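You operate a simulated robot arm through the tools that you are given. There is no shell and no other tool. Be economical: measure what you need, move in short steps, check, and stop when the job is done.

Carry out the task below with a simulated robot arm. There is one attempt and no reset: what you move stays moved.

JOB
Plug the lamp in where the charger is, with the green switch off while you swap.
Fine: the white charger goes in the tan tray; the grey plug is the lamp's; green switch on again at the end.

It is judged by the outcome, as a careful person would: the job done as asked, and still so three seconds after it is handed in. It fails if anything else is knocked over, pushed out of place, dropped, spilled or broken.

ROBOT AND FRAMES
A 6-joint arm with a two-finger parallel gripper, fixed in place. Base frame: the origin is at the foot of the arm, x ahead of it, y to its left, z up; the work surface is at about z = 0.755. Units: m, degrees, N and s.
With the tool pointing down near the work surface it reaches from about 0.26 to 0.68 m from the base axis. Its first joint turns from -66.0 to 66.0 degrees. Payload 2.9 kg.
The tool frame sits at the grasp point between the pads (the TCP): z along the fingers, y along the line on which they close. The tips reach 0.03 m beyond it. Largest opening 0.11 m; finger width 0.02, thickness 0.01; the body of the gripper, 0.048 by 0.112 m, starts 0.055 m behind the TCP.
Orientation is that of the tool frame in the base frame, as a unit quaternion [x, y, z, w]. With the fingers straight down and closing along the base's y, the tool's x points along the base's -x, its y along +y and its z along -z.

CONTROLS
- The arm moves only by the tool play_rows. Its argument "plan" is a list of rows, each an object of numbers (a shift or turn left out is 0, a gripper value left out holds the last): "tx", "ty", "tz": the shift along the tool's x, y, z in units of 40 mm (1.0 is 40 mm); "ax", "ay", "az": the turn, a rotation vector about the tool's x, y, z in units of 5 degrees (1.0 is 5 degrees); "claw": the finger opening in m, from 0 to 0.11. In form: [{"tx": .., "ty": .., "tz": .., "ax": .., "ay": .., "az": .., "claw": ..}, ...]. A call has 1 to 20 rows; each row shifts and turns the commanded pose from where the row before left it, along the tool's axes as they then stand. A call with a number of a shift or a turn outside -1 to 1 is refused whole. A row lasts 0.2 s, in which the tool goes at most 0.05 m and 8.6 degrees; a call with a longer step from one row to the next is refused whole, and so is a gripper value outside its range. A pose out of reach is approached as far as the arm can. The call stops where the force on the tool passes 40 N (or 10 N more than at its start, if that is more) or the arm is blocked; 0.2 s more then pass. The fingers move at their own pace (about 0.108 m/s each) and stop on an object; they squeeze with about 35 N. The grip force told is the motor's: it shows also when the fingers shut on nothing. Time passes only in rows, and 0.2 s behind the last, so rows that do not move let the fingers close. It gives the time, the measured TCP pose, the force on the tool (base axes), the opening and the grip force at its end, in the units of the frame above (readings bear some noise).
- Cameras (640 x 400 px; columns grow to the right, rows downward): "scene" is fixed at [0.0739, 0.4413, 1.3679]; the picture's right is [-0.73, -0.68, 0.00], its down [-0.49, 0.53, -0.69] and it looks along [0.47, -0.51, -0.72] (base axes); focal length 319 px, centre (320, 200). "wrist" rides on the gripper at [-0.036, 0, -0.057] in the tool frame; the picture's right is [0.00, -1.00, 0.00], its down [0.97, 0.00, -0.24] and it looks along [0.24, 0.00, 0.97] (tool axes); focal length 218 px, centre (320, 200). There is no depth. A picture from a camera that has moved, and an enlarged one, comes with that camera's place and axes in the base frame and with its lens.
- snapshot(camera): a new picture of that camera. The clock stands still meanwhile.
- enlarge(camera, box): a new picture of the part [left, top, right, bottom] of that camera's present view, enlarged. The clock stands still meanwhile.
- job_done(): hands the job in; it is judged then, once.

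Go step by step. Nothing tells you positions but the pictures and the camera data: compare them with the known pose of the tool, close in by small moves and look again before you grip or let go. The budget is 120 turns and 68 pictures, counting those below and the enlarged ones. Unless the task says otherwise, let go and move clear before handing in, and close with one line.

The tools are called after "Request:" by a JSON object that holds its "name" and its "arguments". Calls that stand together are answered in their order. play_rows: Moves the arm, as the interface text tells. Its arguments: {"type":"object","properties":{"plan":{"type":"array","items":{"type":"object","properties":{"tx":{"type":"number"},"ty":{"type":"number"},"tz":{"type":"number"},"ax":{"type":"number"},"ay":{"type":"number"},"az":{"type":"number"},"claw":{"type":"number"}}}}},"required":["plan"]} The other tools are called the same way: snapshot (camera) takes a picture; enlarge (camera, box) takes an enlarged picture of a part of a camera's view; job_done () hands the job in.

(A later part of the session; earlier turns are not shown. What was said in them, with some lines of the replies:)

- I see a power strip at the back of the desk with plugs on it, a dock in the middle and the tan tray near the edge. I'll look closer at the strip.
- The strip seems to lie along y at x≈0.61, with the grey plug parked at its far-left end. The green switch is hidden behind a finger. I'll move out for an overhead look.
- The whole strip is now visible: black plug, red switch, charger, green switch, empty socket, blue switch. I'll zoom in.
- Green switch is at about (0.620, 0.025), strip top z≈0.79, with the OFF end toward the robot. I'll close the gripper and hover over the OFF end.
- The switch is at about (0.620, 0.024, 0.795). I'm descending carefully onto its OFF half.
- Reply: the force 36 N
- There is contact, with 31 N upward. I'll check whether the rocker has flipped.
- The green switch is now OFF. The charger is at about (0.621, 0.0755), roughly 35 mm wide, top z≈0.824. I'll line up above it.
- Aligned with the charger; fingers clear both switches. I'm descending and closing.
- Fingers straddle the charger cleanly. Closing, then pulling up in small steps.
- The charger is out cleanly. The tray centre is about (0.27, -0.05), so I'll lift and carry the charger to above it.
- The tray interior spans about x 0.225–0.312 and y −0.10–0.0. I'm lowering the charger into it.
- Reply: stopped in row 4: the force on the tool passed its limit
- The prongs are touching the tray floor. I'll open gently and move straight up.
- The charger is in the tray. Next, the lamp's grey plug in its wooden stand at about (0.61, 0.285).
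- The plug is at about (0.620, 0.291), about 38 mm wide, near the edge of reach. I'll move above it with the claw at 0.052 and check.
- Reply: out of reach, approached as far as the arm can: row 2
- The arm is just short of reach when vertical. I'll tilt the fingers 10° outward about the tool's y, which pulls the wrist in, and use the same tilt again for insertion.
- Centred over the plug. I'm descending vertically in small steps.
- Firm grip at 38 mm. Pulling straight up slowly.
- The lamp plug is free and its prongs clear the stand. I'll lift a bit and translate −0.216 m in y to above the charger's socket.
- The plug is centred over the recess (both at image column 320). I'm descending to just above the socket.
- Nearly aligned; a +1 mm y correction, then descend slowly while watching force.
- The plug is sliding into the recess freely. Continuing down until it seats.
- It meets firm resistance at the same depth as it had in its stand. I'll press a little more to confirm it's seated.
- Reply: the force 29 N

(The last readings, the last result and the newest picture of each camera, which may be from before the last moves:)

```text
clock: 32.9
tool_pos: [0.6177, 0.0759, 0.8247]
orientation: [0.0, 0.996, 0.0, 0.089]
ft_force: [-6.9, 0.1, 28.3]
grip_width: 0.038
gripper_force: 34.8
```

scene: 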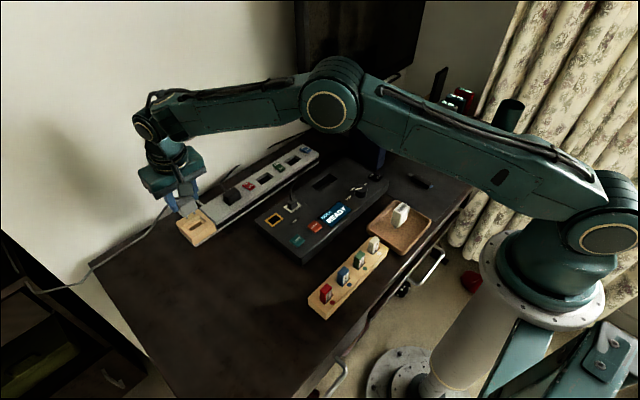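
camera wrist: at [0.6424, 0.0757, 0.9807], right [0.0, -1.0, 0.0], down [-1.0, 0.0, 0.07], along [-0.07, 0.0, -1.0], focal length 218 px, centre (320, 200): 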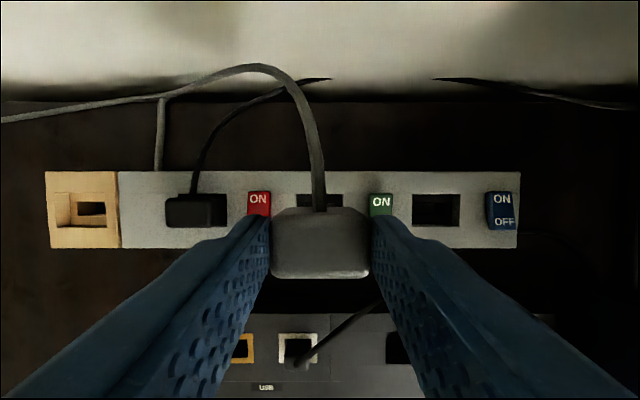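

Solidly seated. I'll relieve the pressure, open to 0.05 and rise.

Request:
{"name": "play_rows", "arguments": {"plan": [{"tx": -0.008, "tz": -0.05, "claw": 0.038}, {"claw": 0.049}, {}, {"tx": -0.035, "tz": -0.2}, {"tx": -0.1, "tz": -0.6}, {"tx": -0.17, "tz": -0.95}]}}

Request:
{"name": "enlarge", "arguments": {"camera": "scene", "box": [216, 120, 312, 190]}}

Request:
{"name": "snapshot", "arguments": {"camera": "wrist"}}

```text
clock: 34.2
tool_pos: [0.6163, 0.0762, 0.8976]
orientation: [0.0, 0.996, 0.0, 0.087]
ft_force: [-0.5, 0.4, -0.7]
grip_width: 0.049
gripper_force: 0.0
```

```text
5.71 times, centred on (264, 155) of scene
camera zoom: at [0.0739, 0.4413, 1.3679], right [-0.73, -0.68, 0.0], down [-0.49, 0.53, -0.69], along [0.47, -0.51, -0.72], focal length 1825 px, centre (640, 457)
```

zoom: 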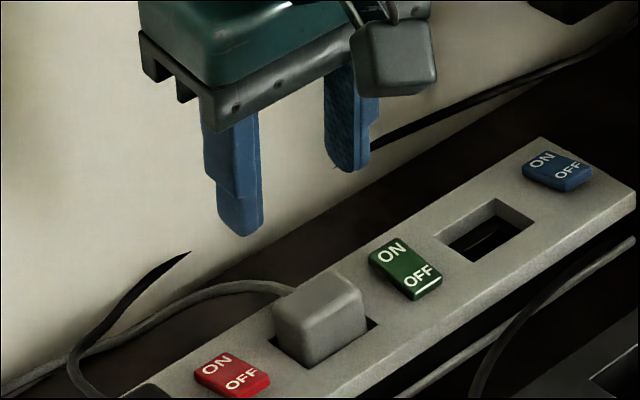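

```text
20 pictures are left
camera wrist: at [0.6416, 0.0777, 0.9593], right [0.0, -1.0, 0.0], down [-1.0, 0.0, 0.07], along [-0.07, 0.0, -1.0], focal length 218 px, centre (320, 200)
```

wrist: 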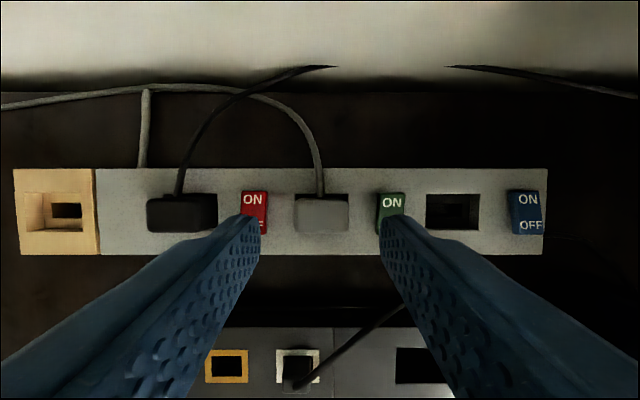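

The lamp plug is in. Now I'll straighten the tool, close the fingers and hover over the ON half of the green switch.

Request:
{"name": "play_rows", "arguments": {"plan": [{"ay": 1, "ty": -0.65, "claw": 0}, {"ay": 1, "ty": -0.65}, {"tx": -0.57}, {"tz": 0.7}, {"tz": 0.6}, {}]}}

Request:
{"name": "enlarge", "arguments": {"camera": "scene", "box": [216, 120, 312, 190]}}

Request:
{"name": "snapshot", "arguments": {"camera": "wrist"}}

```text
clock: 35.6
tool_pos: [0.6398, 0.0235, 0.8418]
orientation: [0.0, 1.0, -0.001, 0.001]
ft_force: [0.3, 0.3, -0.8]
grip_width: 0.0003
gripper_force: 34.6
```

```text
5.71 times, centred on (264, 155) of scene
camera zoom: at [0.0739, 0.4413, 1.3679], right [-0.73, -0.68, 0.0], down [-0.49, 0.53, -0.69], along [0.47, -0.51, -0.72], focal length 1825 px, centre (640, 457)
```

zoom: 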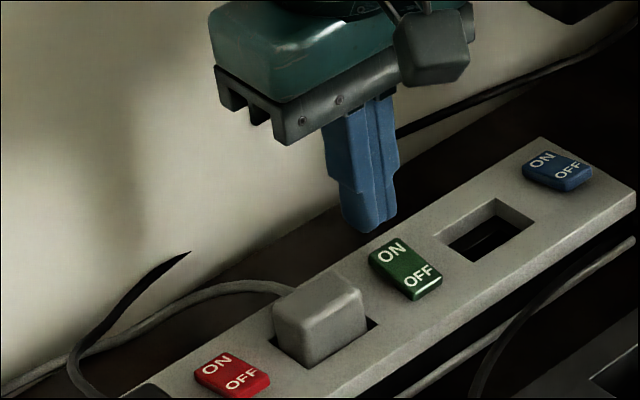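

```text
18 pictures are left
camera wrist: at [0.6755, 0.0253, 0.8983], right [0.0, -1.0, 0.0], down [-0.97, 0.0, 0.24], along [-0.24, 0.0, -0.97], focal length 218 px, centre (320, 200)
```

wrist: 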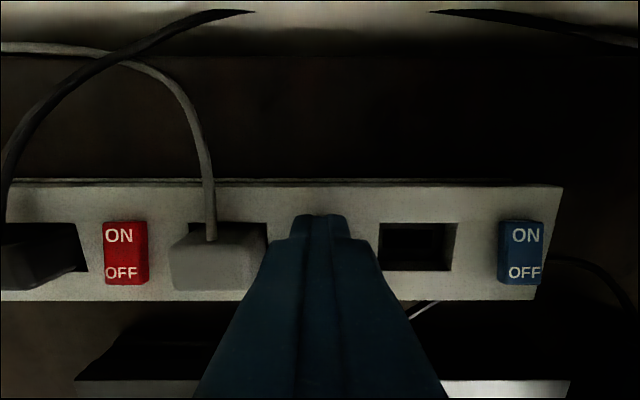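

Request:
{"name": "play_rows", "arguments": {"plan": [{"tz": 0.2}, {"tz": 0.1}, {"tz": 0.05}, {"tz": 0.05}, {"tz": 0.05}, {"tz": 0.05}]}}

```text
clock: 37.0
tool_pos: [0.64, 0.0231, 0.8249]
orientation: [0.0, 1.0, -0.001, 0.002]
ft_force: [-0.5, -1.3, 6.2]
grip_width: 0.0001
gripper_force: 35.2
```

Request:
{"name": "play_rows", "arguments": {"plan": [{"tz": 0.04}, {"tz": 0.04}, {"tz": 0.03}]}}

Request:
{"name": "play_rows", "arguments": {"plan": [{"tz": -0.5}, {"tz": -1}, {"tz": -0.6}, {}]}}

Request:
{"name": "enlarge", "arguments": {"camera": "scene", "box": [240, 130, 320, 180]}}

```text
clock: 37.9
tool_pos: [0.6413, 0.0239, 0.8237]
orientation: [0.0, 1.0, 0.0, 0.005]
ft_force: [-7.5, -2.5, 38.4]
grip_width: 0.0
gripper_force: 34.7
```

```text
clock: 38.9
tool_pos: [0.6408, 0.0225, 0.9021]
orientation: [0.001, 1.0, -0.002, 0.001]
ft_force: [-0.9, 0.3, 0.1]
grip_width: 0.0
gripper_force: 35.0
```

```text
8.00 times, centred on (280, 155) of scene
camera zoom: at [0.0739, 0.4413, 1.3679], right [-0.73, -0.68, 0.0], down [-0.49, 0.53, -0.69], along [0.47, -0.51, -0.72], focal length 2555 px, centre (640, 560)
```

zoom: 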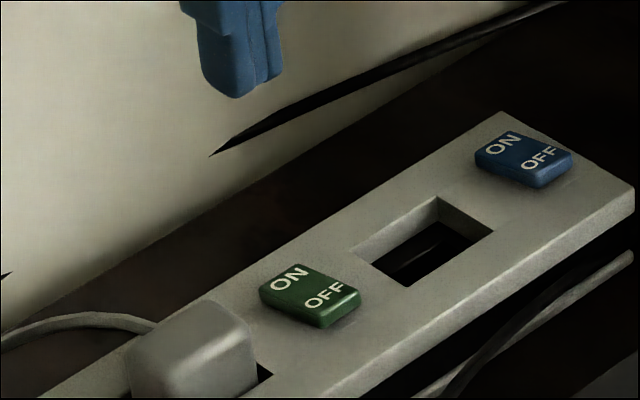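

The green switch is back ON and its tilt matches the blue one. I'll move clear and take a final look.

Request:
{"name": "play_rows", "arguments": {"plan": [{"tz": -0.9}, {"tz": -0.9}, {"tx": 0.9}, {"tx": 0.9}, {"tx": 0.9}, {"tx": 0.9}, {}]}}

Request:
{"name": "snapshot", "arguments": {"camera": "scene"}}

Request:
{"name": "snapshot", "arguments": {"camera": "wrist"}}

Request:
{"name": "enlarge", "arguments": {"camera": "scene", "box": [340, 160, 468, 260]}}

```text
clock: 40.5
tool_pos: [0.4966, 0.0242, 0.9746]
orientation: [-0.001, 1.0, -0.001, 0.002]
ft_force: [-0.9, 0.0, 0.5]
grip_width: 0.0
gripper_force: 35.0
```

```text
16 pictures are left
```

scene: 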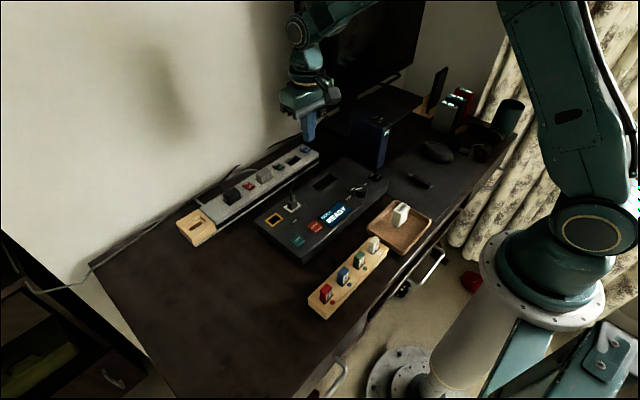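

```text
15 pictures are left
camera wrist: at [0.5318, 0.0259, 1.0307], right [0.0, -1.0, 0.0], down [-0.97, 0.0, 0.24], along [-0.24, 0.0, -0.97], focal length 218 px, centre (320, 200)
```

wrist: 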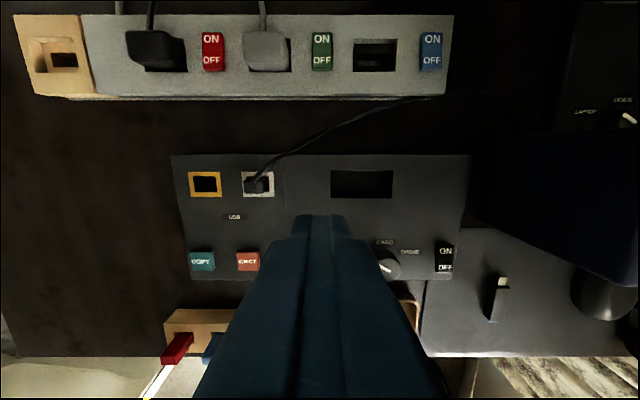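

```text
4.00 times, centred on (404, 210) of scene
camera zoom: at [0.0739, 0.4413, 1.3679], right [-0.73, -0.68, 0.0], down [-0.49, 0.53, -0.69], along [0.47, -0.51, -0.72], focal length 1278 px, centre (-16, 160)
```

zoom: 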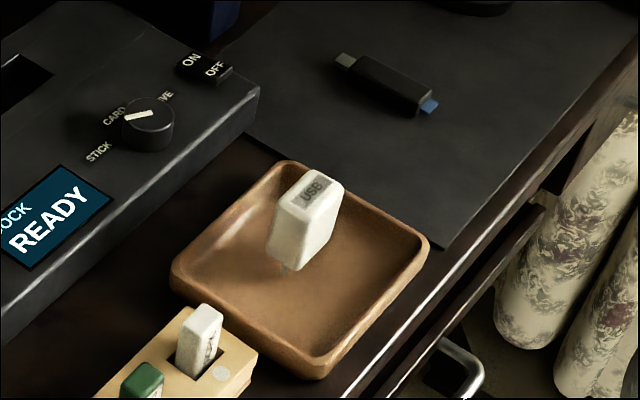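

The lamp plug is in the charger's old socket, the green switch is on, the charger is in the tray and nothing else has moved. Handing in.

Request:
{"name": "job_done", "arguments": {}}

```text
The job is handed in.
```

The lamp is plugged in where the charger was, with the green switch off during the swap and on again now, and the charger is standing upright on its prongs in the tan tray.
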